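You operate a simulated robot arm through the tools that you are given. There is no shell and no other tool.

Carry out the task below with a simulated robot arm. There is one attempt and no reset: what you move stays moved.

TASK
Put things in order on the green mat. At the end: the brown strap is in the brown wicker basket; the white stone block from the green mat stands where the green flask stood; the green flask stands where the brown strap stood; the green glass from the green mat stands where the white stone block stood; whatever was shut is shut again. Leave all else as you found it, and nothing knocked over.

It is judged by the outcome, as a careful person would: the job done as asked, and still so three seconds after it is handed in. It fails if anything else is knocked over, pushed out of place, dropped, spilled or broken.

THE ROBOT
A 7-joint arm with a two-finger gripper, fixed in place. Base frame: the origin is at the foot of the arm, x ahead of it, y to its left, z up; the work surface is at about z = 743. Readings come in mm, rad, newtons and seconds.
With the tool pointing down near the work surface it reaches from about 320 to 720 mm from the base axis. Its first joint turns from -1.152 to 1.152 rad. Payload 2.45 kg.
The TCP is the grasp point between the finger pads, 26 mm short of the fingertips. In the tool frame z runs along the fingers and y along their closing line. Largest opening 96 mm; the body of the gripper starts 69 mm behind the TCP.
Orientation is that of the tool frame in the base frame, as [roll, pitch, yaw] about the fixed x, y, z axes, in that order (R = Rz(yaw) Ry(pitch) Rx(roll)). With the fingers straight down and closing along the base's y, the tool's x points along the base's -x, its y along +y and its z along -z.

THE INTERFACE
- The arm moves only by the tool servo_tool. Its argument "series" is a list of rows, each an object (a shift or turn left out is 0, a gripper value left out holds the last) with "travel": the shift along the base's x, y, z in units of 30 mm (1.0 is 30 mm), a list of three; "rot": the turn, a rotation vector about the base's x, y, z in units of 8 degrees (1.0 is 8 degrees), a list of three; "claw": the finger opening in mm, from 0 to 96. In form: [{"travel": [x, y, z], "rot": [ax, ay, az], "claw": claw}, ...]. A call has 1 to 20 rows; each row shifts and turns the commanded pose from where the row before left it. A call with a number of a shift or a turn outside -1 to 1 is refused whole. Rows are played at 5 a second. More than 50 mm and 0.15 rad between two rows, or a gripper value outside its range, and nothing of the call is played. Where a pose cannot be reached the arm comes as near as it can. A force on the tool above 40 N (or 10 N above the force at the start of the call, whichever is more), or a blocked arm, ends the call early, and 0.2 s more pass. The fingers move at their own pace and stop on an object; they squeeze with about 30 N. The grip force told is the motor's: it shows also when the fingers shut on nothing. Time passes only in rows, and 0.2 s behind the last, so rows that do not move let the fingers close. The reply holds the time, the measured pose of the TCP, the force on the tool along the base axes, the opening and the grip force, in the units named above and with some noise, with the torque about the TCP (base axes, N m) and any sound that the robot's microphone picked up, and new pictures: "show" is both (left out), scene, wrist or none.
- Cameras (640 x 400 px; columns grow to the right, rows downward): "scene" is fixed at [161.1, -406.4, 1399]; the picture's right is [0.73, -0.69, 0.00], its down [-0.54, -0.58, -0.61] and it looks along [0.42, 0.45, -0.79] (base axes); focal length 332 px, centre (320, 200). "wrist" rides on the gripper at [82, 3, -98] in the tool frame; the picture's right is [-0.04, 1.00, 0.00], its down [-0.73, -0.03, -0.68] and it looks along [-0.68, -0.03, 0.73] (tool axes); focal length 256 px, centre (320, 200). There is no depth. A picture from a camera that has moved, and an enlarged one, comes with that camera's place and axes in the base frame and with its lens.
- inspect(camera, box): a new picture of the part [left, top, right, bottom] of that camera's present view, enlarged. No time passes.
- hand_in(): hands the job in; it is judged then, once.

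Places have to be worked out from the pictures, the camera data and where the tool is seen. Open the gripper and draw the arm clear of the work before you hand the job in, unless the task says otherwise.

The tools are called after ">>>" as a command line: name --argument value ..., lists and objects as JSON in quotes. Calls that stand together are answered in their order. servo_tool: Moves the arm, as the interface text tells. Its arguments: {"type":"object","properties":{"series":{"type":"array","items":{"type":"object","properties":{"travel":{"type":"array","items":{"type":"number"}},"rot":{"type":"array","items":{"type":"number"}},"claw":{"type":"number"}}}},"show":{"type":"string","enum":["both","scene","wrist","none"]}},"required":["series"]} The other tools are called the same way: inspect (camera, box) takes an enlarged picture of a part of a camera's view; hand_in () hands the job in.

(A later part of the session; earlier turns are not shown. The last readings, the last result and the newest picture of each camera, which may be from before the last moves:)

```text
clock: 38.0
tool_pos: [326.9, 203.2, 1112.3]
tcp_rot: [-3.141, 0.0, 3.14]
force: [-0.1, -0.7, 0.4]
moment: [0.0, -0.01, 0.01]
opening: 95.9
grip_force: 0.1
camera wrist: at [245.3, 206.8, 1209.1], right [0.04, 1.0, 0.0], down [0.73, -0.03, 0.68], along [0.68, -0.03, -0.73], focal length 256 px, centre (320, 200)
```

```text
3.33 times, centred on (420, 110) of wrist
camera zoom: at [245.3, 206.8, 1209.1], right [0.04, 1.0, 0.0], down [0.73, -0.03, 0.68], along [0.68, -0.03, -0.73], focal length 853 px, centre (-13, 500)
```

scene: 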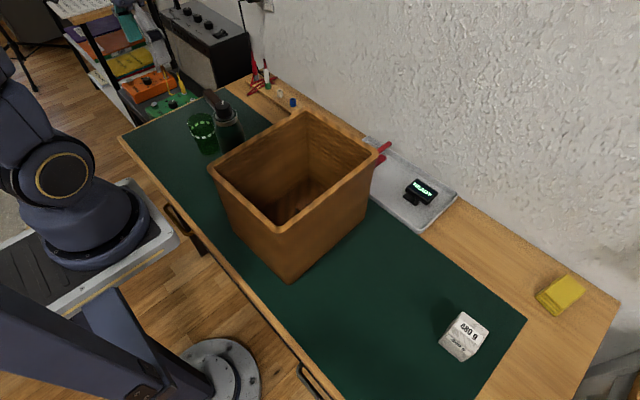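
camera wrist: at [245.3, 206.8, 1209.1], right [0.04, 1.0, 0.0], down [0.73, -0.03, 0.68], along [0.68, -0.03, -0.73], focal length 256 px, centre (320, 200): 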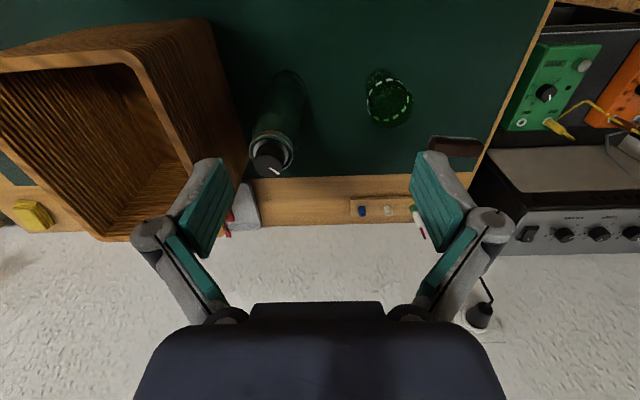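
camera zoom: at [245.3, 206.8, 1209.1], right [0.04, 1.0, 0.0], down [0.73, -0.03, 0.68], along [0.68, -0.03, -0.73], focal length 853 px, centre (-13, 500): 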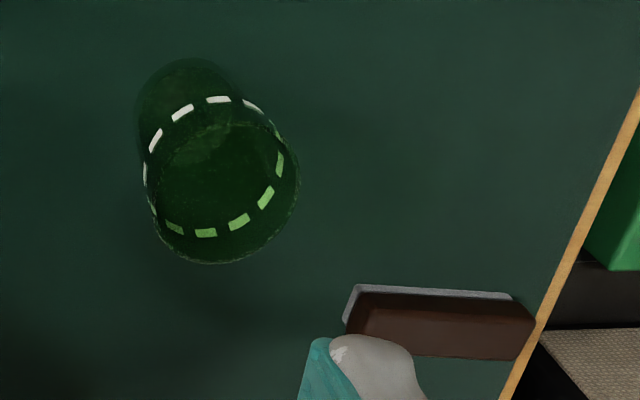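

Re-triangulating with this better baseline puts the flask at about (403, 144), roughly 235 mm tall with the cap top near z=979. The glass is at about (405, 304), roughly 100 mm tall. I'll zoom in on the flask profile to choose a grip height.

>>> inspect --camera "scene" --box '[200, 90, 250, 160]'

>>> inspect --camera "wrist" --box '[235, 60, 325, 180]'

```text
5.71 times, centred on (225, 125) of scene
camera zoom: at [161.1, -406.4, 1399.0], right [0.73, -0.69, 0.0], down [-0.54, -0.58, -0.61], along [0.42, 0.45, -0.79], focal length 1899 px, centre (863, 629)
```

zoom: 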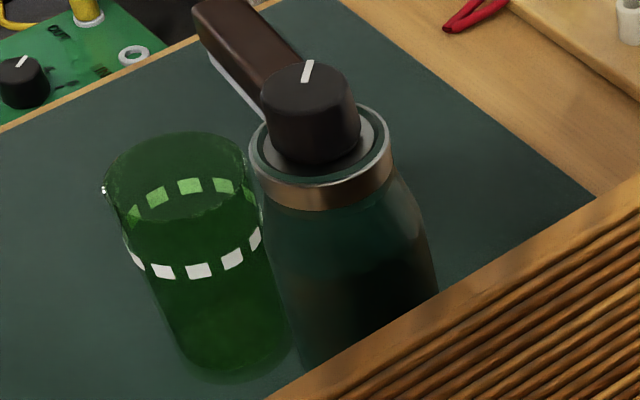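

```text
3.33 times, centred on (280, 120) of wrist
camera zoom: at [245.3, 206.8, 1209.1], right [0.04, 1.0, 0.0], down [0.73, -0.03, 0.68], along [0.68, -0.03, -0.73], focal length 853 px, centre (453, 467)
```

zoom: 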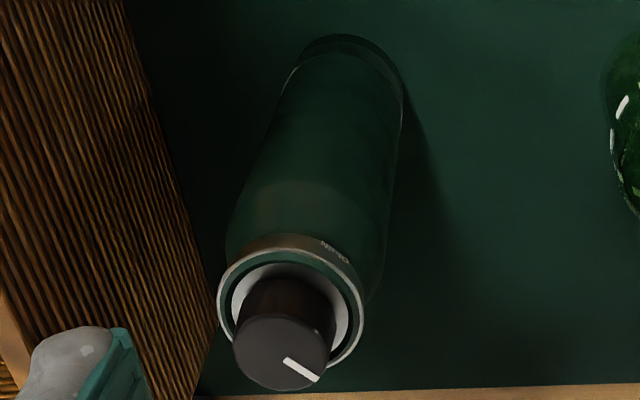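

The flask is about 60 mm wide with a narrower shoulder, and its cap is too tall for a straight-down grip on the body. I'll tilt the hand: yaw by -45°, then tilt 40° so the fingers point toward (+x, -y) and downward. I'll do the turn here, high and clear.

>>> servo_tool --series '[{"rot": [0, 0, -0.9375]}, {"rot": [0, 0, -0.9375]}, {"rot": [0, 0, -0.9375]}, {"rot": [0, 0, -0.9375]}, {"rot": [0, 0, -0.9375]}, {"rot": [0, 0, -0.9375]}, {"rot": [-0.707, -0.707, 0]}, {"rot": [-0.707, -0.707, 0]}, {"rot": [-0.707, -0.707, 0]}, {"rot": [-0.707, -0.707, 0]}, {"rot": [-0.707, -0.707, 0]}, {}, {}]' --show "both"

```text
clock: 40.8
tool_pos: [325.3, 202.0, 1112.4]
tcp_rot: [-3.141, 0.698, 2.356]
force: [1.0, 0.8, -0.5]
moment: [-0.01, -0.01, 0.01]
opening: 95.8
grip_force: 0.0
camera wrist: at [239.5, 294.3, 1133.9], right [0.73, 0.69, 0.03], down [0.07, -0.11, 0.99], along [0.68, -0.72, -0.13], focal length 256 px, centre (320, 200)
```

scene: 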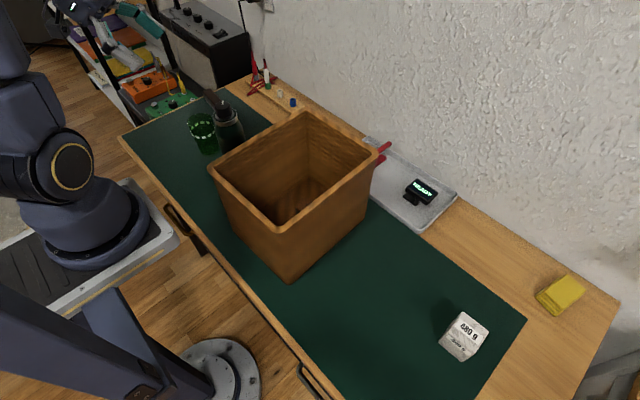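
wrist: 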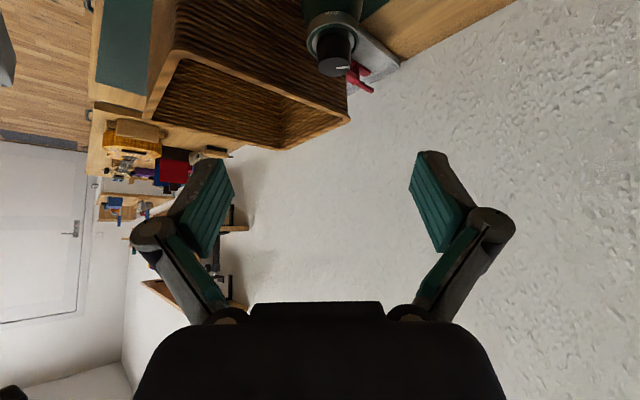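

The tilted pose was reached exactly. I'll zoom on the flask in this view to refine its axis.

>>> inspect --camera "wrist" --box '[280, 0, 400, 100]'

```text
4.00 times, centred on (340, 50) of wrist
camera zoom: at [239.5, 294.3, 1133.9], right [0.73, 0.69, 0.03], down [0.07, -0.11, 0.99], along [0.68, -0.72, -0.13], focal length 1024 px, centre (240, 800)
```

zoom: 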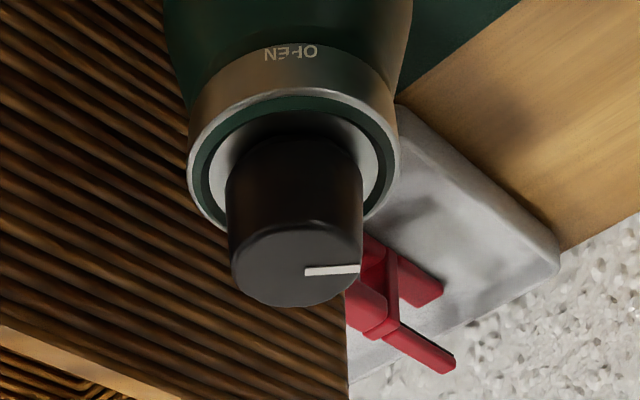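

The flask axis refines to about (402, 145.5), with the cap top near z=981. I'll descend to a pre-grasp point 120 mm back along the tool axis.

>>> servo_tool --series '[{"travel": [0.118, 0.012, -0.928]}, {"travel": [0.118, 0.012, -0.928]}, {"travel": [0.118, 0.012, -0.928]}, {"travel": [0.118, 0.012, -0.928]}, {"travel": [0.118, 0.012, -0.928]}, {}, {}]' --show "both"

```text
clock: 42.4
tool_pos: [343.0, 203.9, 973.1]
tcp_rot: [-3.142, 0.698, 2.355]
force: [-0.4, 0.3, -0.1]
moment: [0.03, -0.04, 0.01]
opening: 95.7
grip_force: 0.1
camera wrist: at [257.1, 296.0, 994.4], right [0.73, 0.68, 0.03], down [0.07, -0.11, 0.99], along [0.68, -0.72, -0.13], focal length 256 px, centre (320, 200)
```

scene: 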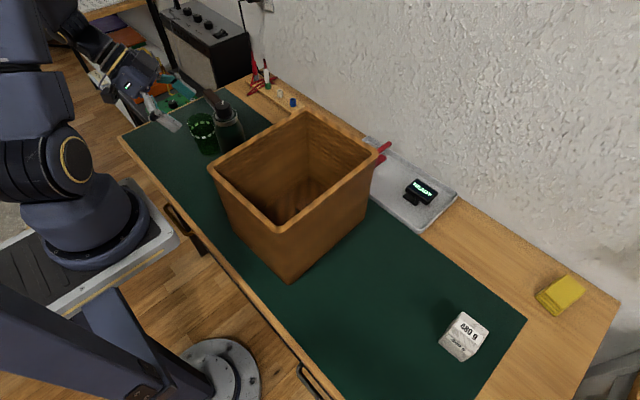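
wrist: 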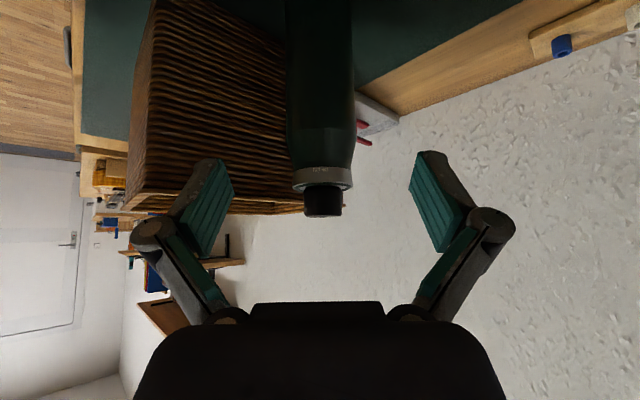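

This is a nearly level side view of the flask. I'll enlarge it to see the profile.

>>> inspect --camera "wrist" --box '[250, 0, 400, 230]'

```text
1.74 times, centred on (325, 115) of wrist
camera zoom: at [257.1, 296.0, 994.4], right [0.73, 0.68, 0.03], down [0.07, -0.11, 0.99], along [0.68, -0.72, -0.13], focal length 445 px, centre (311, 348)
```

zoom: 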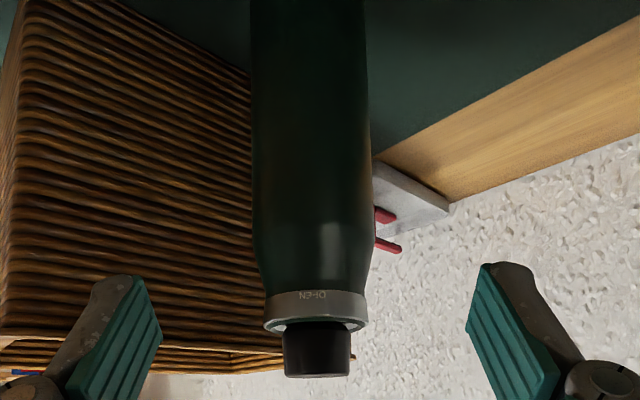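

The body is full width, about 57 mm, below z≈924 and is centred between the fingers. I'll advance 120 mm along the tool axis to the grasp point.

>>> servo_tool --series '[{"travel": [0.303, -0.303, -0.511]}, {"travel": [0.303, -0.303, -0.511]}, {"travel": [0.303, -0.303, -0.511]}, {"travel": [0.303, -0.303, -0.511]}, {"travel": [0.303, -0.303, -0.511]}, {"travel": [0.303, -0.303, -0.511]}, {}, {}]' --show "both"

```text
clock: 44.2
tool_pos: [398.1, 148.6, 880.3]
tcp_rot: [3.141, 0.699, 2.356]
force: [0.1, 0.0, 1.1]
moment: [-0.02, -0.04, -0.01]
opening: 95.9
grip_force: 0.0
camera wrist: at [311.5, 241.3, 902.8], right [0.73, 0.68, 0.03], down [0.07, -0.11, 0.99], along [0.68, -0.72, -0.13], focal length 256 px, centre (320, 200)
```

scene: 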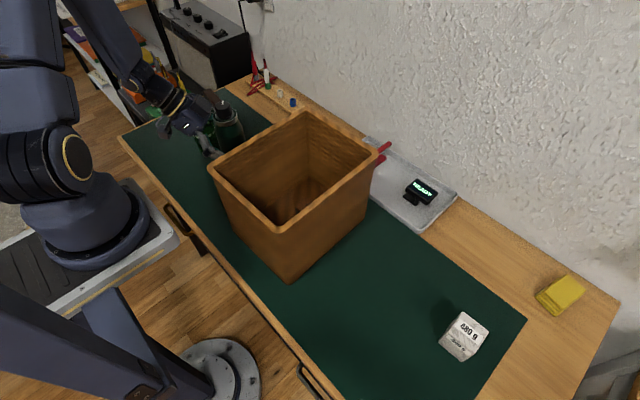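
wrist: 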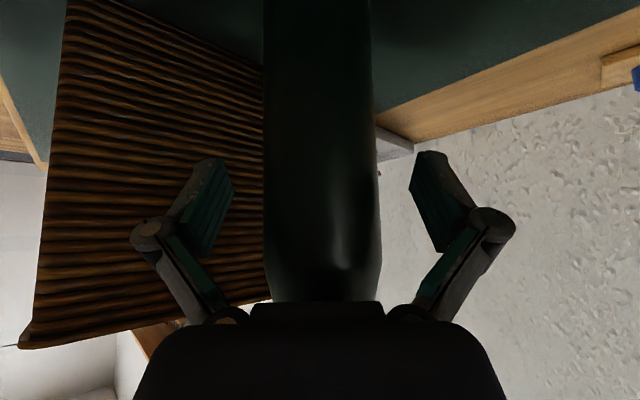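

The flask sits centred between the open fingers. I'll close on it.

>>> servo_tool --series '[{"claw": 30}, {}, {}, {}, {}, {}]' --show "wrist"

```text
clock: 45.6
tool_pos: [397.3, 149.9, 880.7]
tcp_rot: [3.141, 0.699, 2.357]
force: [0.7, 0.7, 3.4]
moment: [-0.08, 0.06, 0.06]
opening: 59.1
grip_force: 29.9
camera wrist: at [311.5, 241.4, 902.9], right [0.73, 0.68, 0.03], down [0.07, -0.11, 0.99], along [0.68, -0.72, -0.13], focal length 256 px, centre (320, 200)
```

wrist: 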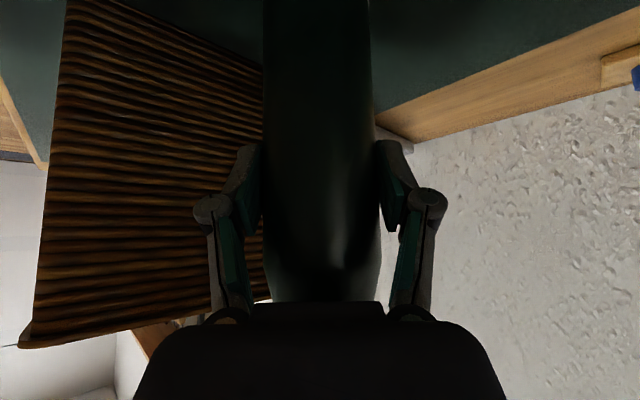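

Gripped at 59 mm. I'll lift gently by about 10 mm to check the hold and the weight.

>>> servo_tool --series '[{"travel": [0, 0, 0.05]}, {"travel": [0, 0, 0.05]}, {"travel": [0, 0, 0.1]}, {"travel": [0, 0, 0.1]}, {}]' --show "both"

```text
clock: 46.8
tool_pos: [398.1, 148.8, 889.2]
tcp_rot: [-3.14, 0.698, 2.357]
force: [-0.5, 0.3, -5.7]
moment: [0.04, 0.05, 0.05]
opening: 59.0
grip_force: 30.1
camera wrist: at [311.6, 241.3, 912.0], right [0.73, 0.69, 0.03], down [0.07, -0.11, 0.99], along [0.68, -0.72, -0.13], focal length 256 px, centre (320, 200)
```

scene: 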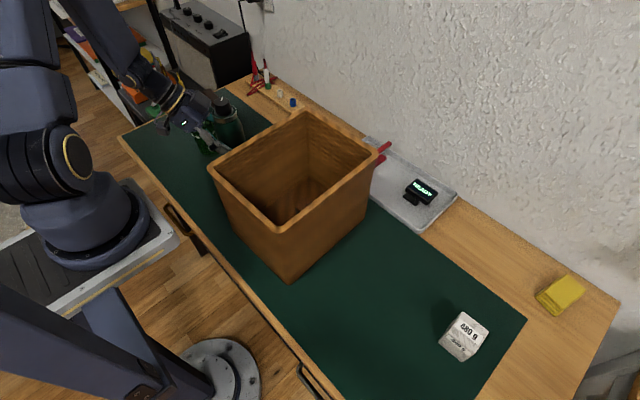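
wrist: 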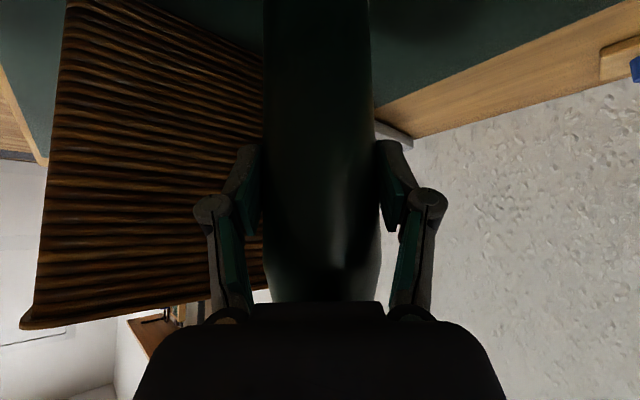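

The flask came up and weighs about 0.55–0.6 kg. I'll keep lifting slowly.

>>> servo_tool --series '[{"travel": [0, 0, 0.1]}, {"travel": [0, 0, 0.2]}, {"travel": [0, 0, 0.3]}, {"travel": [0, 0, 0.35]}, {"travel": [0, 0, 0.35]}, {"travel": [0, 0, 0.35]}, {"travel": [0, 0, 0.35]}, {"travel": [0, 0, 0.35]}, {"travel": [0, 0, 0.35]}, {"travel": [0, 0, 0.3]}, {"travel": [0, 0, 0.2]}, {"travel": [0, 0, 0.1]}, {}]' --show "both"

```text
clock: 49.6
tool_pos: [398.9, 148.6, 988.9]
tcp_rot: [3.141, 0.698, 2.356]
force: [-1.1, -0.7, -5.7]
moment: [0.03, 0.03, -0.01]
opening: 59.1
grip_force: 29.7
camera wrist: at [311.8, 241.4, 1011.0], right [0.73, 0.68, 0.03], down [0.07, -0.11, 0.99], along [0.68, -0.72, -0.13], focal length 256 px, centre (320, 200)
```

scene: 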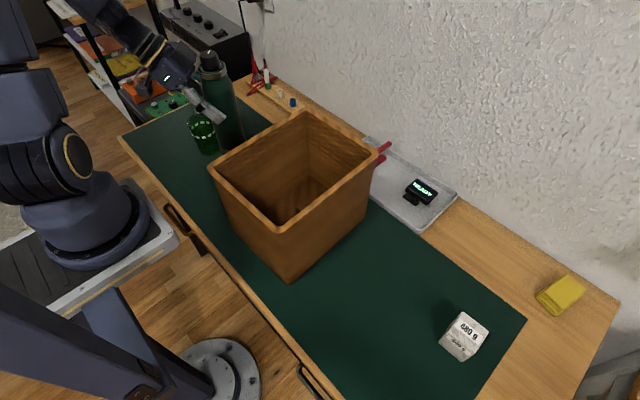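
wrist: 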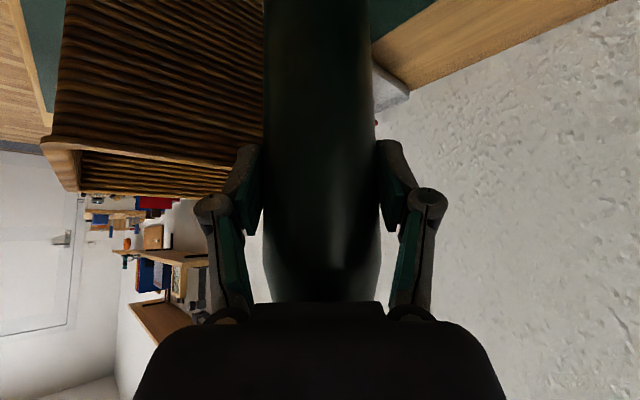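

The flask is steady and upright in the grip. I'll continue up to about z=1138 so its base clears the basket rim by a good margin.

>>> servo_tool --series '[{"travel": [0, 0, 0.1]}, {"travel": [0, 0, 0.2]}, {"travel": [0, 0, 0.3]}, {"travel": [0, 0, 0.4]}, {"travel": [0, 0, 0.4]}, {"travel": [0, 0, 0.4]}, {"travel": [0, 0, 0.4]}, {"travel": [0, 0, 0.4]}, {"travel": [0, 0, 0.4]}, {"travel": [0, 0, 0.4]}, {"travel": [0, 0, 0.4]}, {"travel": [0, 0, 0.4]}, {"travel": [0, 0, 0.3]}, {"travel": [0, 0, 0.3]}, {"travel": [0, 0, 0.2]}, {}]' --show "both"

```text
clock: 53.0
tool_pos: [398.0, 148.0, 1140.8]
tcp_rot: [3.141, 0.698, 2.355]
force: [0.3, -0.7, -5.4]
moment: [0.0, 0.03, -0.01]
opening: 58.7
grip_force: 30.1
camera wrist: at [311.9, 241.1, 1161.1], right [0.73, 0.68, 0.03], down [0.07, -0.11, 0.99], along [0.68, -0.72, -0.13], focal length 256 px, centre (320, 200)
```

scene: 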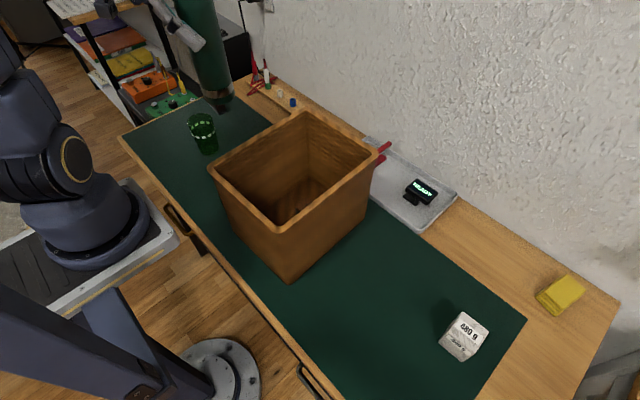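
wrist: 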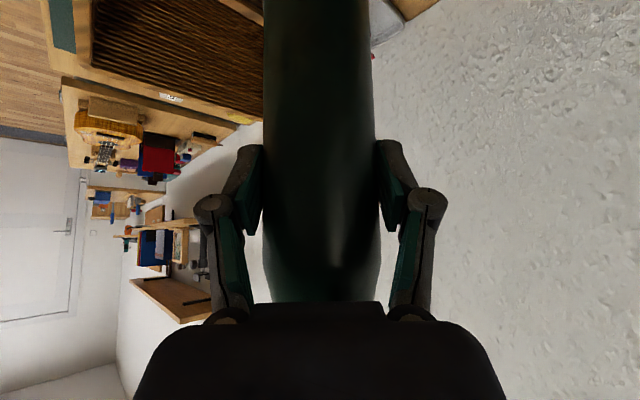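

The flask's base is at about z=1001, well above the basket rim. I'll carry it across slowly and yaw the hand back by +45° so that the camera and wrist stay clear of the basket at the destination.

>>> servo_tool --series '[{"travel": [0.075, -0.25, 0]}, {"travel": [0.15, -0.5, 0]}, {"travel": [0.224, -0.75, 0], "rot": [0, 0, 0.4]}, {"travel": [0.224, -0.75, 0], "rot": [0, 0, 0.8]}, {"travel": [0.224, -0.75, 0], "rot": [0, 0, 0.8]}, {"travel": [0.224, -0.75, 0], "rot": [0, 0, 0.8]}, {"travel": [0.224, -0.75, 0], "rot": [0, 0, 0.8]}, {"travel": [0.224, -0.75, 0], "rot": [0, 0, 0.8]}, {"travel": [0.224, -0.75, 0], "rot": [0, 0, 0.8]}, {"travel": [0.224, -0.75, 0], "rot": [0, 0, 0.425]}, {"travel": [0.15, -0.5, 0]}, {"travel": [0.075, -0.25, 0]}, {}]' --show "both"

```text
clock: 55.8
tool_pos: [465.2, -75.0, 1138.5]
tcp_rot: [-3.141, 0.699, -3.14]
force: [-0.8, -0.3, -6.1]
moment: [-0.01, 0.06, 0.01]
opening: 58.8
grip_force: 30.1
camera wrist: at [339.8, -71.5, 1161.2], right [0.03, 1.0, 0.03], down [0.12, -0.03, 0.99], along [0.99, -0.03, -0.13], focal length 256 px, centre (320, 200)
```

scene: 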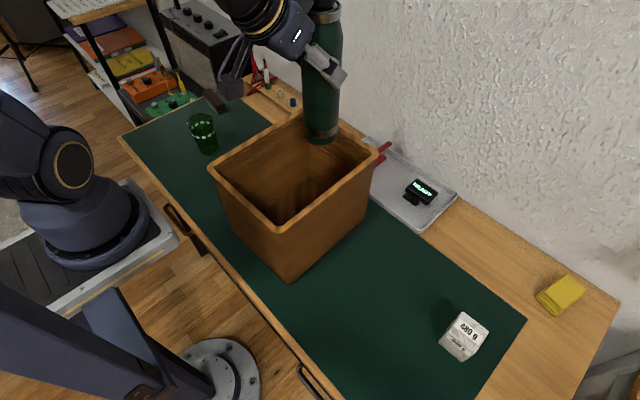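
wrist: 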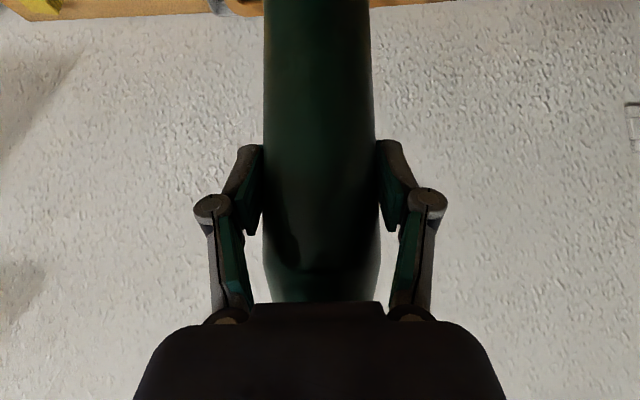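

The crossing is going well: the flask is upright and the hand is at (465, -75) with yaw back to 180°. I'll continue to above the strap's old place.

>>> servo_tool --series '[{"travel": [0.06, -0.2, 0]}, {"travel": [0.12, -0.4, 0]}, {"travel": [0.2, -0.66, 0]}, {"travel": [0.2, -0.66, 0]}, {"travel": [0.2, -0.66, 0]}, {"travel": [0.2, -0.66, 0]}, {"travel": [0.2, -0.66, 0]}, {"travel": [0.2, -0.66, 0]}, {"travel": [0.2, -0.66, 0]}, {"travel": [0.15, -0.5, 0]}, {"travel": [0.087, -0.32, 0]}, {}, {}]' --show "both"

```text
clock: 58.6
tool_pos: [475.9, -198.3, 1150.3]
tcp_rot: [-3.141, 0.699, -3.141]
force: [0.3, 0.6, -5.6]
moment: [0.02, 0.04, 0.02]
opening: 58.7
grip_force: 29.7
out of reach, approached as far as the arm can: row 6, 7, 9, 10
camera wrist: at [351.0, -195.0, 1172.7], right [0.03, 1.0, 0.03], down [0.12, -0.03, 0.99], along [0.99, -0.03, -0.13], focal length 256 px, centre (320, 200)
```

scene: 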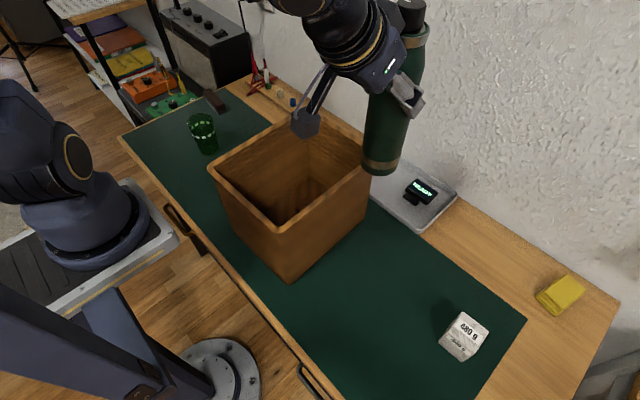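
wrist: 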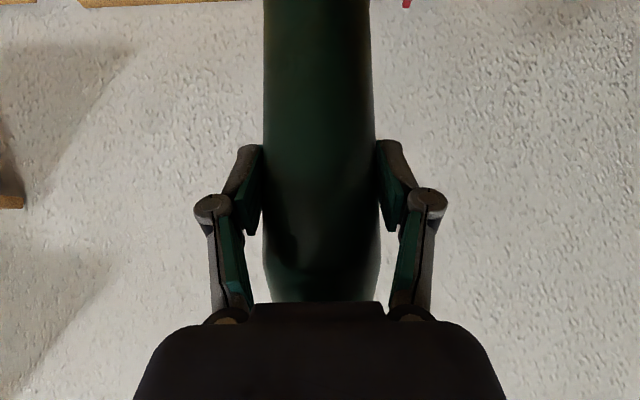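

The arm stopped short at (476, -198, 1150): the last part was out of reach at this height and tilt. The flask is just past the basket's -y wall and its base is about 55 mm above the rim. I'll ease down slightly while moving in -y, in small steps.

>>> servo_tool --series '[{"travel": [0, -0.3, -0.15]}, {"travel": [0, -0.3, -0.15]}, {"travel": [0, -0.3, -0.15]}, {"travel": [0, -0.3, -0.15]}, {}]' --show "both"

```text
clock: 59.8
tool_pos: [475.4, -231.2, 1143.7]
tcp_rot: [-3.141, 0.699, -3.14]
force: [-0.4, -0.3, -5.6]
moment: [0.02, 0.04, 0.01]
opening: 58.6
grip_force: 30.5
out of reach, approached as far as the arm can: row 3, 4
camera wrist: at [349.0, -227.3, 1166.2], right [0.03, 1.0, 0.03], down [0.13, -0.03, 0.99], along [0.99, -0.03, -0.13], focal length 256 px, centre (320, 200)
```

scene: 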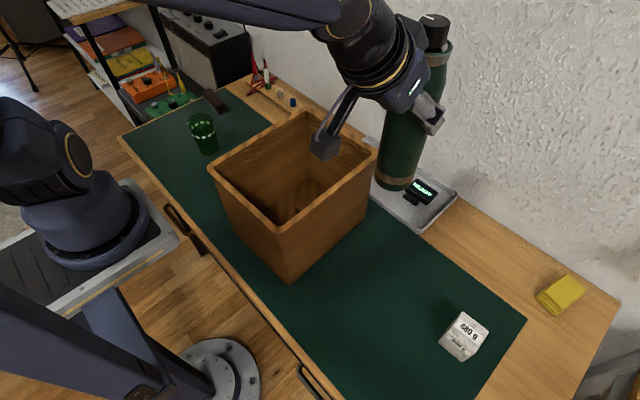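
wrist: 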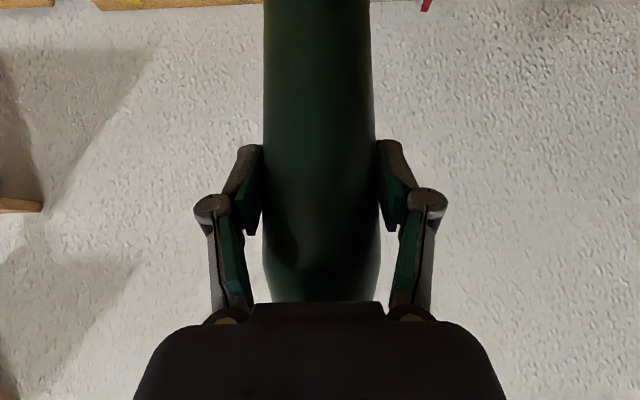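

At this yaw the tilt seems to run into a wrist limit as the arm reaches further out. I'll yaw the hand another +45° (fingers toward +x, +y), which moved freely at the pick-up, and keep the flask upright and high.

>>> servo_tool --series '[{"rot": [0, 0, 0.4]}, {"rot": [0, 0, 0.75]}, {"rot": [0, 0, 0.75]}, {"rot": [0, 0, 0.75]}, {"rot": [0, 0, 0.75]}, {"rot": [0, 0, 0.75]}, {"rot": [0, 0, 0.75]}, {"rot": [0, 0, 0.725]}, {}, {}]' --show "both"

```text
clock: 62.0
tool_pos: [472.9, -237.2, 1148.5]
tcp_rot: [-3.137, 0.702, -3.088]
force: [-0.6, -0.5, -5.1]
moment: [0.01, 0.08, 0.01]
opening: 59.1
grip_force: 30.6
out of reach, approached as far as the arm can: row 1, 2, 3, 4, 5, 6, 7, 8
camera wrist: at [347.8, -239.1, 1171.2], right [-0.02, 1.0, 0.02], down [0.12, -0.02, 0.99], along [0.99, 0.02, -0.12], focal length 256 px, centre (320, 200)
```

scene: 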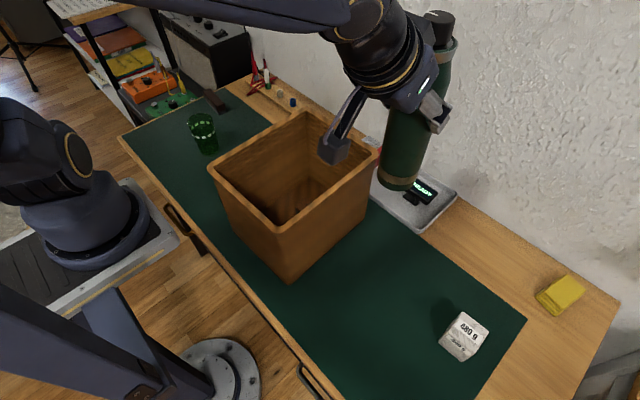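
wrist: 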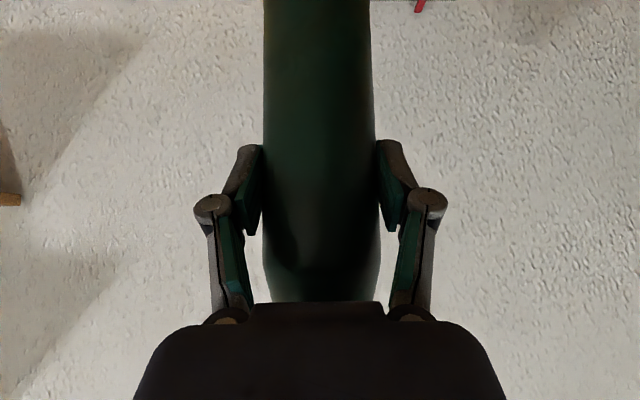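

The yaw is blocked at this boundary. I'll back up to a smaller radius above the basket, with the flask base still well above the rim, and try the yaw there.

>>> servo_tool --series '[{"travel": [-0.15, 0.3, 0]}, {"travel": [-0.3, 0.6, 0]}, {"travel": [-0.3, 0.6, 0]}, {"travel": [-0.3, 0.6, 0]}, {"travel": [-0.3, 0.6, 0]}, {"travel": [-0.15, 0.3, 0]}, {}, {"rot": [0, 0, 0.4]}, {"rot": [0, 0, 0.7]}, {"rot": [0, 0, 0.7]}, {"rot": [0, 0, 0.7]}, {}]' --show "both"

```text
clock: 64.6
tool_pos: [429.1, -147.0, 1149.4]
tcp_rot: [-3.136, 0.703, -2.736]
force: [-0.2, -0.1, -5.7]
moment: [-0.01, 0.06, 0.0]
opening: 58.9
grip_force: 29.9
camera wrist: at [312.0, -192.4, 1171.3], right [-0.36, 0.93, 0.02], down [0.12, 0.02, 0.99], along [0.92, 0.36, -0.12], focal length 256 px, centre (320, 200)
```

scene: 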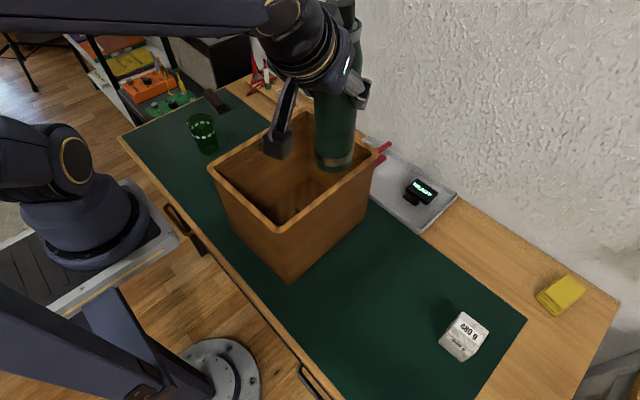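
wrist: 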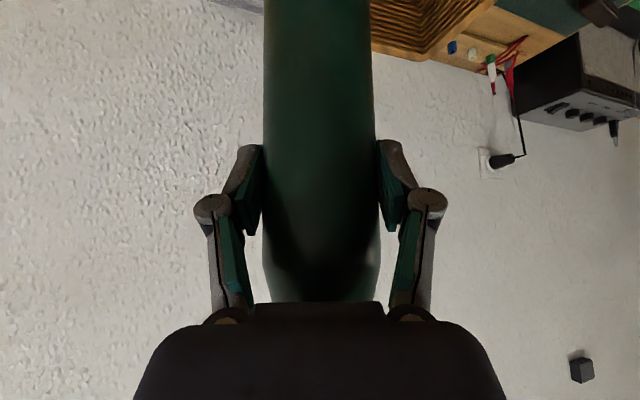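

Here the yaw turns freely: now at -156.8°, with the flask still upright. I'll turn the remaining ~22°.

>>> servo_tool --series '[{"rot": [0, 0, 0.4]}, {"rot": [0, 0, 0.7]}, {"rot": [0, 0, 0.7]}, {"rot": [0, 0, 0.7]}, {"rot": [0, 0, 0.25]}, {}]' --show "scene"

```text
clock: 66.0
tool_pos: [414.2, -156.7, 1153.0]
tcp_rot: [-3.126, 0.701, -2.397]
force: [-0.2, 0.3, -8.0]
moment: [0.02, -0.05, -0.04]
opening: 58.8
grip_force: 29.8
```

scene: 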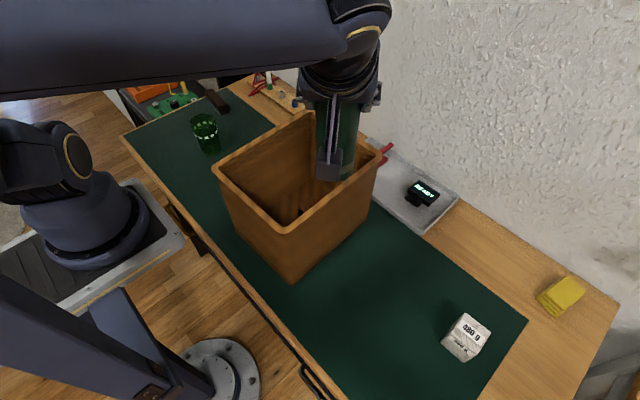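

The position shifted a little, and the scene picture looks slightly displaced. I'll check the scene camera's pose and look closely before moving again.

>>> inspect --camera "scene" --box '[160, 60, 480, 260]'

>>> inspect --camera "wrist" --box '[0, 0, 640, 400]'

```text
2.00 times, centred on (320, 160) of scene
camera zoom: at [152.1, -398.7, 1402.6], right [0.73, -0.69, 0.01], down [-0.54, -0.58, -0.61], along [0.42, 0.44, -0.79], focal length 665 px, centre (320, 280)
```

zoom: 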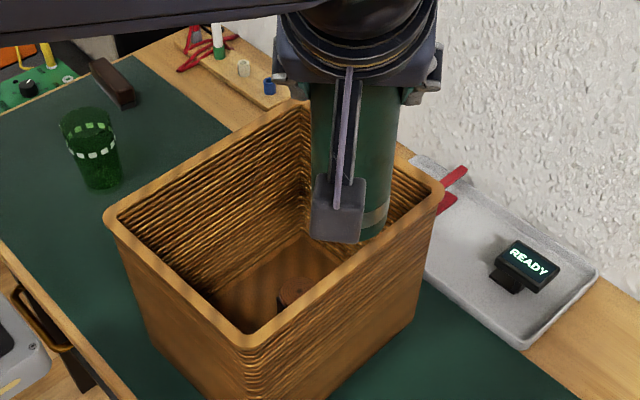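

```text
1.00 times, centred on (320, 200) of wrist (not enlarged: the box is as wide or as high as the picture)
camera zoom: at [318.8, -237.2, 1174.3], right [-0.65, 0.76, 0.01], down [0.1, 0.07, 0.99], along [0.75, 0.65, -0.12], focal length 256 px, centre (320, 200)
```

zoom: 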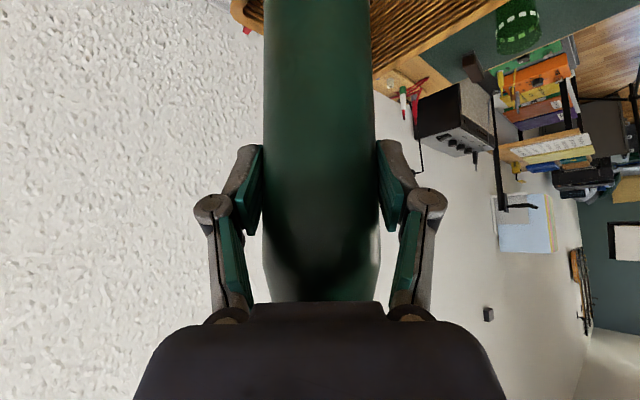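

The scene camera reports a 12 mm displacement, and the arm lags its command by 18 mm. The elbow must be leaning on the camera's mount. I'll undo that last yaw at once.

>>> servo_tool --series '[{"rot": [0, 0, -0.4]}, {"rot": [0, 0, -0.7]}, {"rot": [0, 0, -0.7]}, {"rot": [0, 0, -0.7]}, {"rot": [0, 0, -0.7]}, {"rot": [0, 0, -0.7]}, {}, {}]' --show "both"

>>> inspect --camera "scene" --box '[160, 60, 480, 260]'

```text
clock: 67.8
tool_pos: [429.0, -146.9, 1149.3]
tcp_rot: [-3.136, 0.702, -2.898]
force: [1.0, -0.4, -6.1]
moment: [-0.01, 0.02, 0.01]
opening: 58.9
grip_force: 29.9
camera wrist: at [306.3, -172.5, 1171.2], right [-0.21, 0.98, 0.02], down [0.12, 0.0, 0.99], along [0.97, 0.21, -0.12], focal length 256 px, centre (320, 200)
```

scene: 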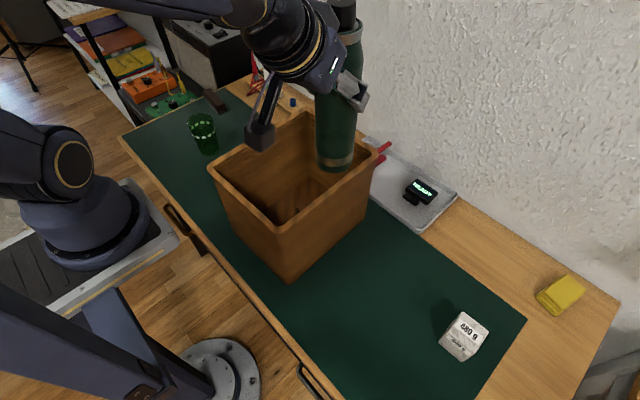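
wrist: 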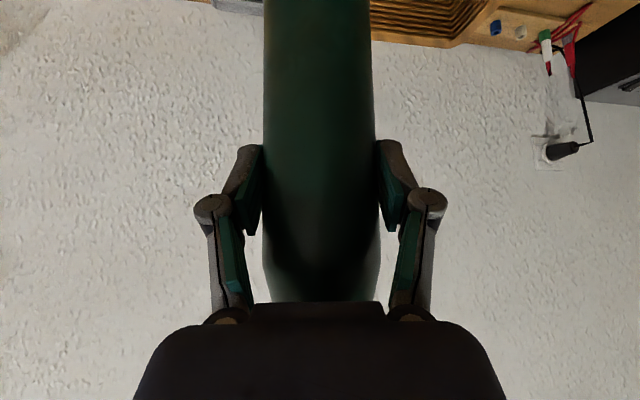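

```text
2.00 times, centred on (320, 160) of scene
camera zoom: at [161.1, -406.5, 1399.0], right [0.73, -0.69, 0.0], down [-0.54, -0.58, -0.61], along [0.42, 0.45, -0.79], focal length 665 px, centre (320, 280)
```

zoom: 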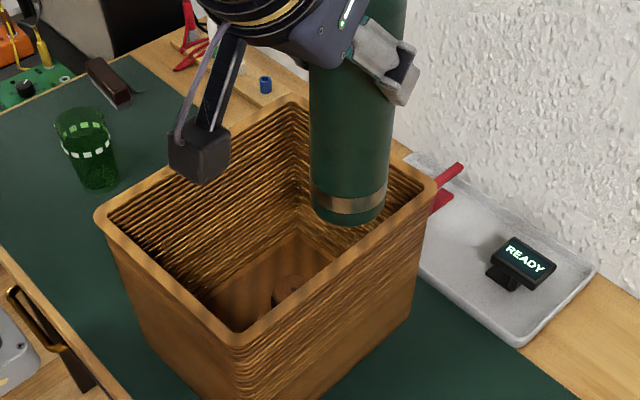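

The camera sprang back to exactly its old pose, so no harm was done. This tilted grip cannot comfortably reach the destination. I'll carry the flask back to its own place over the same safe route, set it down, and re-grip it straight from above, since the body is full width up to z≈924.

>>> servo_tool --series '[{"travel": [-0.07, 0.3, 0], "rot": [0, 0, -0.3]}, {"travel": [-0.07, 0.6, 0], "rot": [0, 0, -0.6]}, {"travel": [-0.07, 0.75, 0], "rot": [0, 0, -0.7]}, {"travel": [-0.07, 0.75, 0], "rot": [0, 0, -0.7]}, {"travel": [-0.07, 0.75, 0], "rot": [0, 0, -0.7]}, {"travel": [-0.07, 0.75, 0], "rot": [0, 0, -0.7]}, {"travel": [-0.07, 0.75, 0], "rot": [0, 0, -0.7]}, {"travel": [-0.07, 0.75, 0], "rot": [0, 0, -0.7]}, {"travel": [-0.07, 0.75, 0], "rot": [0, 0, -0.7]}, {"travel": [-0.07, 0.75, 0], "rot": [0, 0, -0.7]}, {"travel": [-0.07, 0.75, 0], "rot": [0, 0, -0.6]}, {"travel": [-0.07, 0.75, 0], "rot": [0, 0, -0.275]}, {"travel": [-0.07, 0.75, 0]}, {"travel": [-0.05, 0.45, 0]}, {"travel": [-0.05, 0.25, 0]}, {}, {}]' --show "both"

```text
clock: 71.4
tool_pos: [399.4, 148.4, 1150.5]
tcp_rot: [-3.136, 0.704, 2.355]
force: [-0.6, -0.6, -5.4]
moment: [0.01, 0.04, -0.01]
opening: 58.9
grip_force: 29.8
camera wrist: at [312.3, 240.7, 1171.5], right [0.73, 0.68, 0.02], down [0.07, -0.1, 0.99], along [0.68, -0.72, -0.12], focal length 256 px, centre (320, 200)
```

scene: 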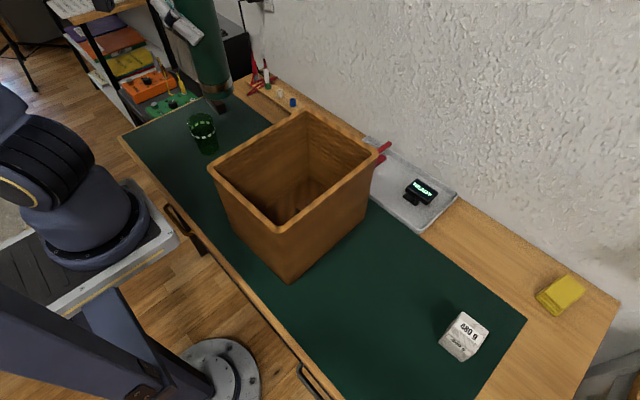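
wrist: 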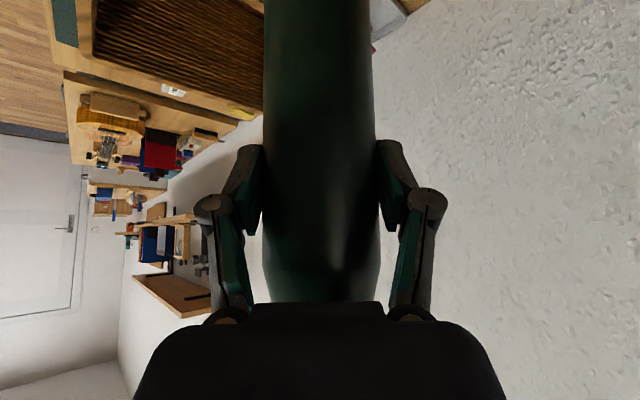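

I'm back above the flask's own place at (399.4, 148.4). I'll trim out a 0.4° attitude error and lower it slowly.

>>> servo_tool --series '[{"travel": [0, 0, -0.2], "rot": [0.052, 0.008, 0.026]}, {"travel": [0, 0, -0.4]}, {"travel": [0, 0, -0.5]}, {"travel": [0, 0, -0.5]}, {"travel": [0, 0, -0.5]}, {"travel": [0, 0, -0.5]}, {"travel": [0, 0, -0.5]}, {"travel": [0, 0, -0.5]}, {"travel": [0, 0, -0.5]}, {"travel": [0, 0, -0.5]}, {"travel": [0, 0, -0.5]}, {"travel": [0, 0, -0.5]}, {"travel": [0, 0, -0.5]}, {"travel": [0, 0, -0.5]}, {"travel": [0, 0, -0.5]}, {"travel": [0, 0, -0.5]}, {"travel": [0, 0, -0.4]}, {"travel": [0, 0, -0.3]}, {"travel": [0, 0, -0.1]}, {}]' --show "both"

```text
clock: 75.6
tool_pos: [397.8, 149.8, 1047.0]
tcp_rot: [3.138, 0.698, 2.358]
force: [1.2, 0.2, -6.0]
moment: [-0.01, 0.05, 0.01]
opening: 58.8
grip_force: 29.6
out of reach, approached as far as the arm can: row 8, 9, 10, 11, 12, 13, 14, 15, 16, 17, 18
camera wrist: at [311.2, 241.7, 1068.9], right [0.73, 0.69, 0.03], down [0.07, -0.11, 0.99], along [0.68, -0.72, -0.13], focal length 256 px, centre (320, 200)
```

scene: 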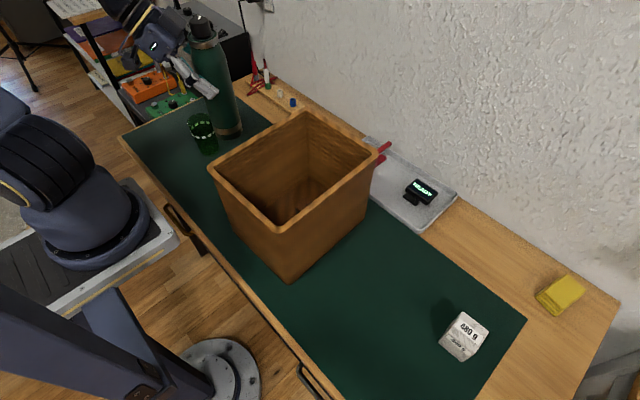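
wrist: 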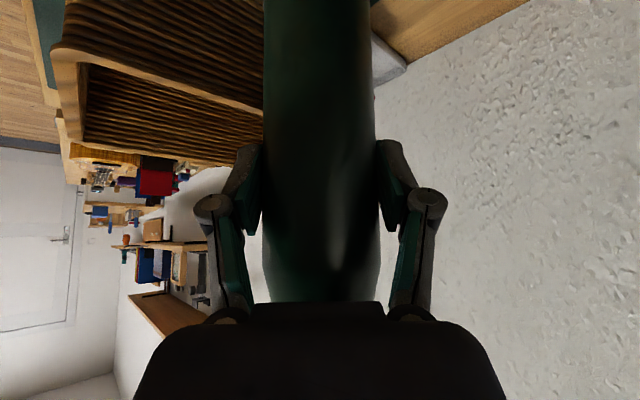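

The arm stalled at z=1047: its elbow has swivelled into a different posture than before, nearer to a joint limit. I'll try a few small steps down to see whether it can work free.

>>> servo_tool --series '[{}, {}, {"travel": [0, 0, -0.1]}, {"travel": [0, 0, -0.1]}, {"travel": [0, 0, -0.1]}, {}]' --show "none"

```text
clock: 77.0
tool_pos: [398.5, 149.6, 1046.2]
tcp_rot: [3.139, 0.698, 2.358]
force: [-0.8, 0.0, -5.4]
moment: [0.01, 0.02, 0.0]
opening: 58.4
grip_force: 30.2
out of reach, approached as far as the arm can: row 3, 4, 5
```

It's still stuck at this yaw. I'll try a different yaw here, since the flask just spins about its own axis in free space, and then test going down.

>>> servo_tool --series '[{"travel": [0, 0, 0.5]}, {"travel": [0, 0, 0.5]}, {"rot": [0, 0, -0.5]}, {"rot": [0, 0, -0.5]}, {"rot": [0, 0, -0.5]}, {"rot": [0, 0, -0.5]}, {"travel": [0, 0, -0.4]}, {"travel": [0, 0, -0.4]}, {"travel": [0, 0, -0.4]}, {"travel": [0, 0, -0.4]}, {"travel": [0, 0, -0.4]}, {}]' --show "scene"

```text
clock: 79.6
tool_pos: [396.6, 150.0, 1077.8]
tcp_rot: [3.141, 0.699, 2.285]
force: [0.2, 0.0, -5.3]
moment: [0.07, 0.02, -0.01]
opening: 58.8
grip_force: 30.4
out of reach, approached as far as the arm can: row 4, 5, 6, 7, 8, 9, 10, 11
```

scene: 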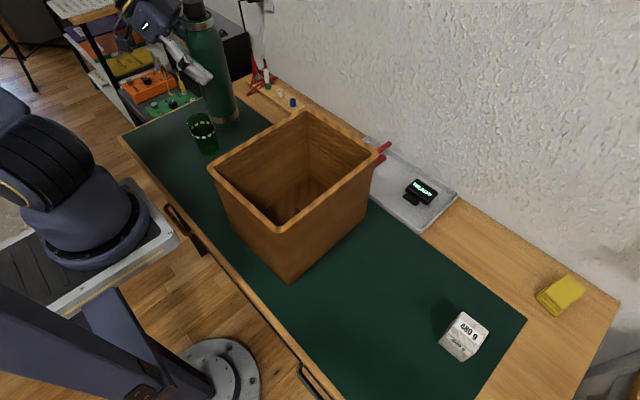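

Turning that way is blocked, so I'll try the other yaw direction, then descend.

>>> servo_tool --series '[{"rot": [0, 0, 0.5]}, {"rot": [0, 0, 0.7]}, {"rot": [0, 0, 0.7]}, {"rot": [0, 0, 0.7]}, {"rot": [0, 0, 0.7]}, {"rot": [0, 0, 0.7]}, {"travel": [0, 0, -0.4]}, {"travel": [0, 0, -0.4]}, {"travel": [0, 0, -0.4]}, {"travel": [0, 0, -0.4]}, {"travel": [0, 0, -0.4]}, {"travel": [0, 0, -0.4]}, {}]' --show "both"

```text
clock: 82.4
tool_pos: [397.6, 150.8, 1005.4]
tcp_rot: [3.14, 0.698, 2.844]
force: [0.1, -1.0, -6.1]
moment: [0.03, 0.05, -0.01]
opening: 59.0
grip_force: 30.2
camera wrist: at [279.0, 190.7, 1027.5], right [0.32, 0.95, 0.03], down [0.11, -0.07, 0.99], along [0.94, -0.32, -0.13], focal length 256 px, centre (320, 200)
```

scene: 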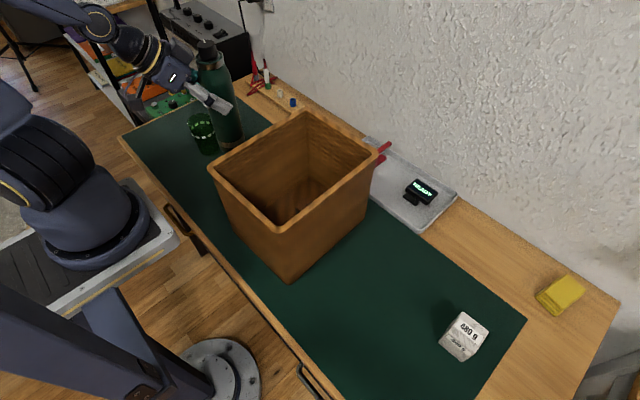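
wrist: 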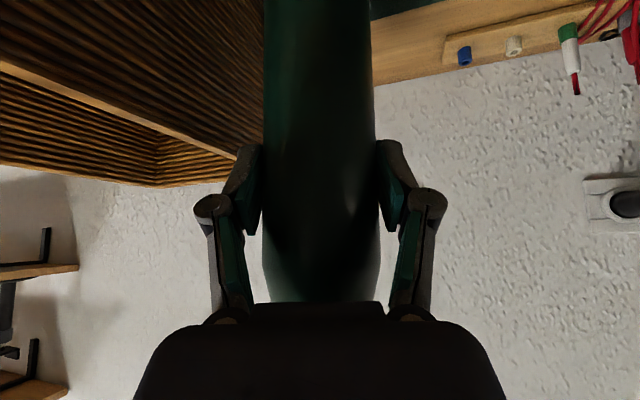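

At yaw 163° the arm descends freely. I'll continue down, correcting y by -4.5 mm to bring the flask over its original spot.

>>> servo_tool --series '[{"travel": [0, -0.05, -0.2]}, {"travel": [0, -0.05, -0.4]}, {"travel": [0, -0.05, -0.4]}, {"travel": [0, 0, -0.4]}, {"travel": [0, 0, -0.4]}, {"travel": [0, 0, -0.4]}, {"travel": [0, 0, -0.4]}, {"travel": [0, 0, -0.4]}, {"travel": [0, 0, -0.4]}, {"travel": [0, 0, -0.3]}, {"travel": [0, 0, -0.2]}, {}]' --show "both"

```text
clock: 85.0
tool_pos: [384.1, 152.6, 891.1]
tcp_rot: [3.141, 0.698, 2.843]
force: [-0.7, -1.1, -4.8]
moment: [0.0, 0.03, 0.01]
opening: 58.8
grip_force: 30.4
out of reach, approached as far as the arm can: row 7, 8, 9, 11
camera wrist: at [265.5, 192.1, 914.0], right [0.32, 0.95, 0.03], down [0.11, -0.07, 0.99], along [0.94, -0.32, -0.13], focal length 256 px, centre (320, 200)
```

scene: 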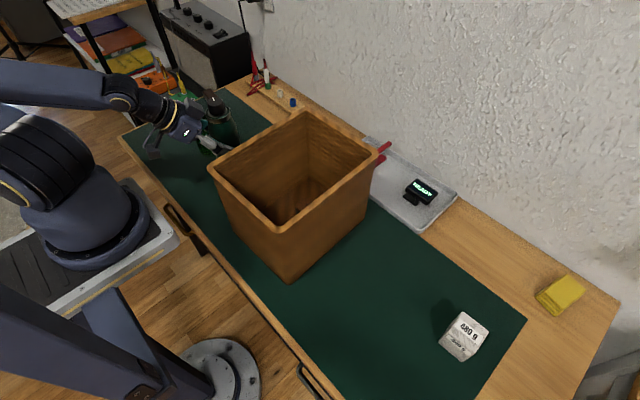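
wrist: 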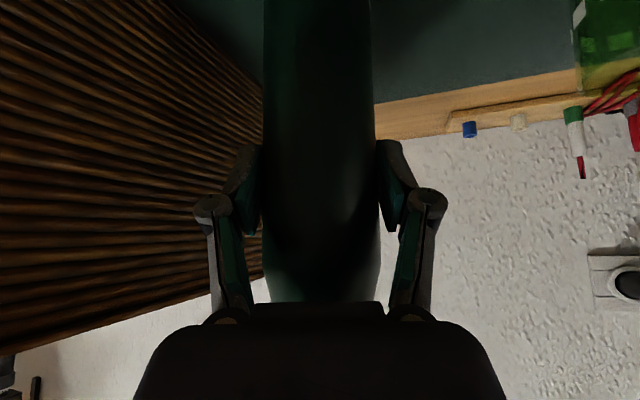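

It drifted to (384, 153) near its limit, but the flask is upright with its base only about 10 mm above the mat, in free space. I'll set it down around here in small steps, then re-grip it from above.

>>> servo_tool --series '[{"travel": [0, 0, -0.1]}, {"travel": [0, 0, -0.1]}, {}]' --show "none"

```text
clock: 85.8
tool_pos: [381.6, 151.2, 886.8]
tcp_rot: [3.14, 0.699, 2.843]
force: [0.7, 0.1, -5.6]
moment: [0.02, 0.0, 0.02]
opening: 58.7
grip_force: 30.2
```

No limit was flagged and the descent continues. I'll take two more small steps.

>>> servo_tool --series '[{"travel": [0, 0, -0.08]}, {"travel": [0, 0, -0.08]}, {}]' --show "none"

```text
clock: 86.6
tool_pos: [380.5, 152.9, 882.5]
tcp_rot: [3.141, 0.698, 2.844]
force: [-0.5, -0.6, -6.2]
moment: [0.02, 0.04, 0.03]
opening: 59.0
grip_force: 30.3
out of reach, approached as far as the arm can: row 2
```

About 2 mm remain. I'll take another small step with a slight -x allowance so the limit isn't fought.

>>> servo_tool --series '[{"travel": [-0.03, 0, -0.04]}, {"travel": [-0.03, 0, -0.04]}, {}]' --show "none"

```text
clock: 87.4
tool_pos: [379.5, 152.4, 880.4]
tcp_rot: [3.141, 0.698, 2.843]
force: [1.6, 0.6, -0.9]
moment: [0.03, -0.2, 0.02]
opening: 58.8
grip_force: 30.3
```

The weight is now carried by the mat (force near zero). I'll open the fingers.

>>> servo_tool --series '[{"claw": 70}, {"claw": 96}, {}, {}]' --show "both"

```text
clock: 88.4
tool_pos: [378.4, 152.4, 880.1]
tcp_rot: [3.139, 0.699, 2.842]
force: [-0.8, 0.1, 0.5]
moment: [0.0, 0.0, 0.04]
opening: 96.1
grip_force: 0.0
camera wrist: at [260.1, 193.5, 902.5], right [0.32, 0.95, 0.03], down [0.11, -0.07, 0.99], along [0.94, -0.32, -0.13], focal length 256 px, centre (320, 200)
```

scene: 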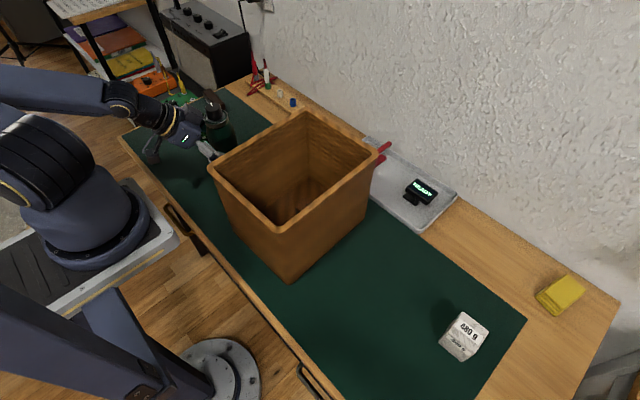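
wrist: 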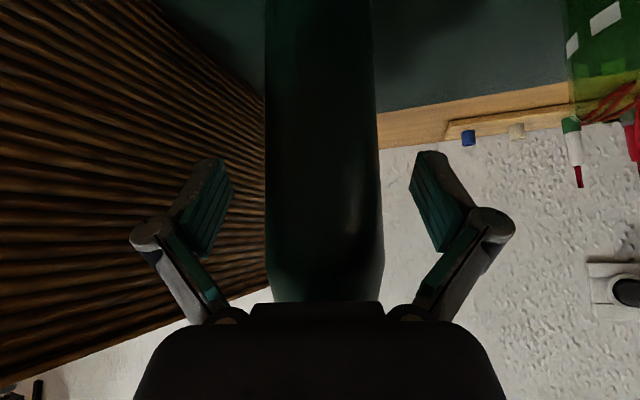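

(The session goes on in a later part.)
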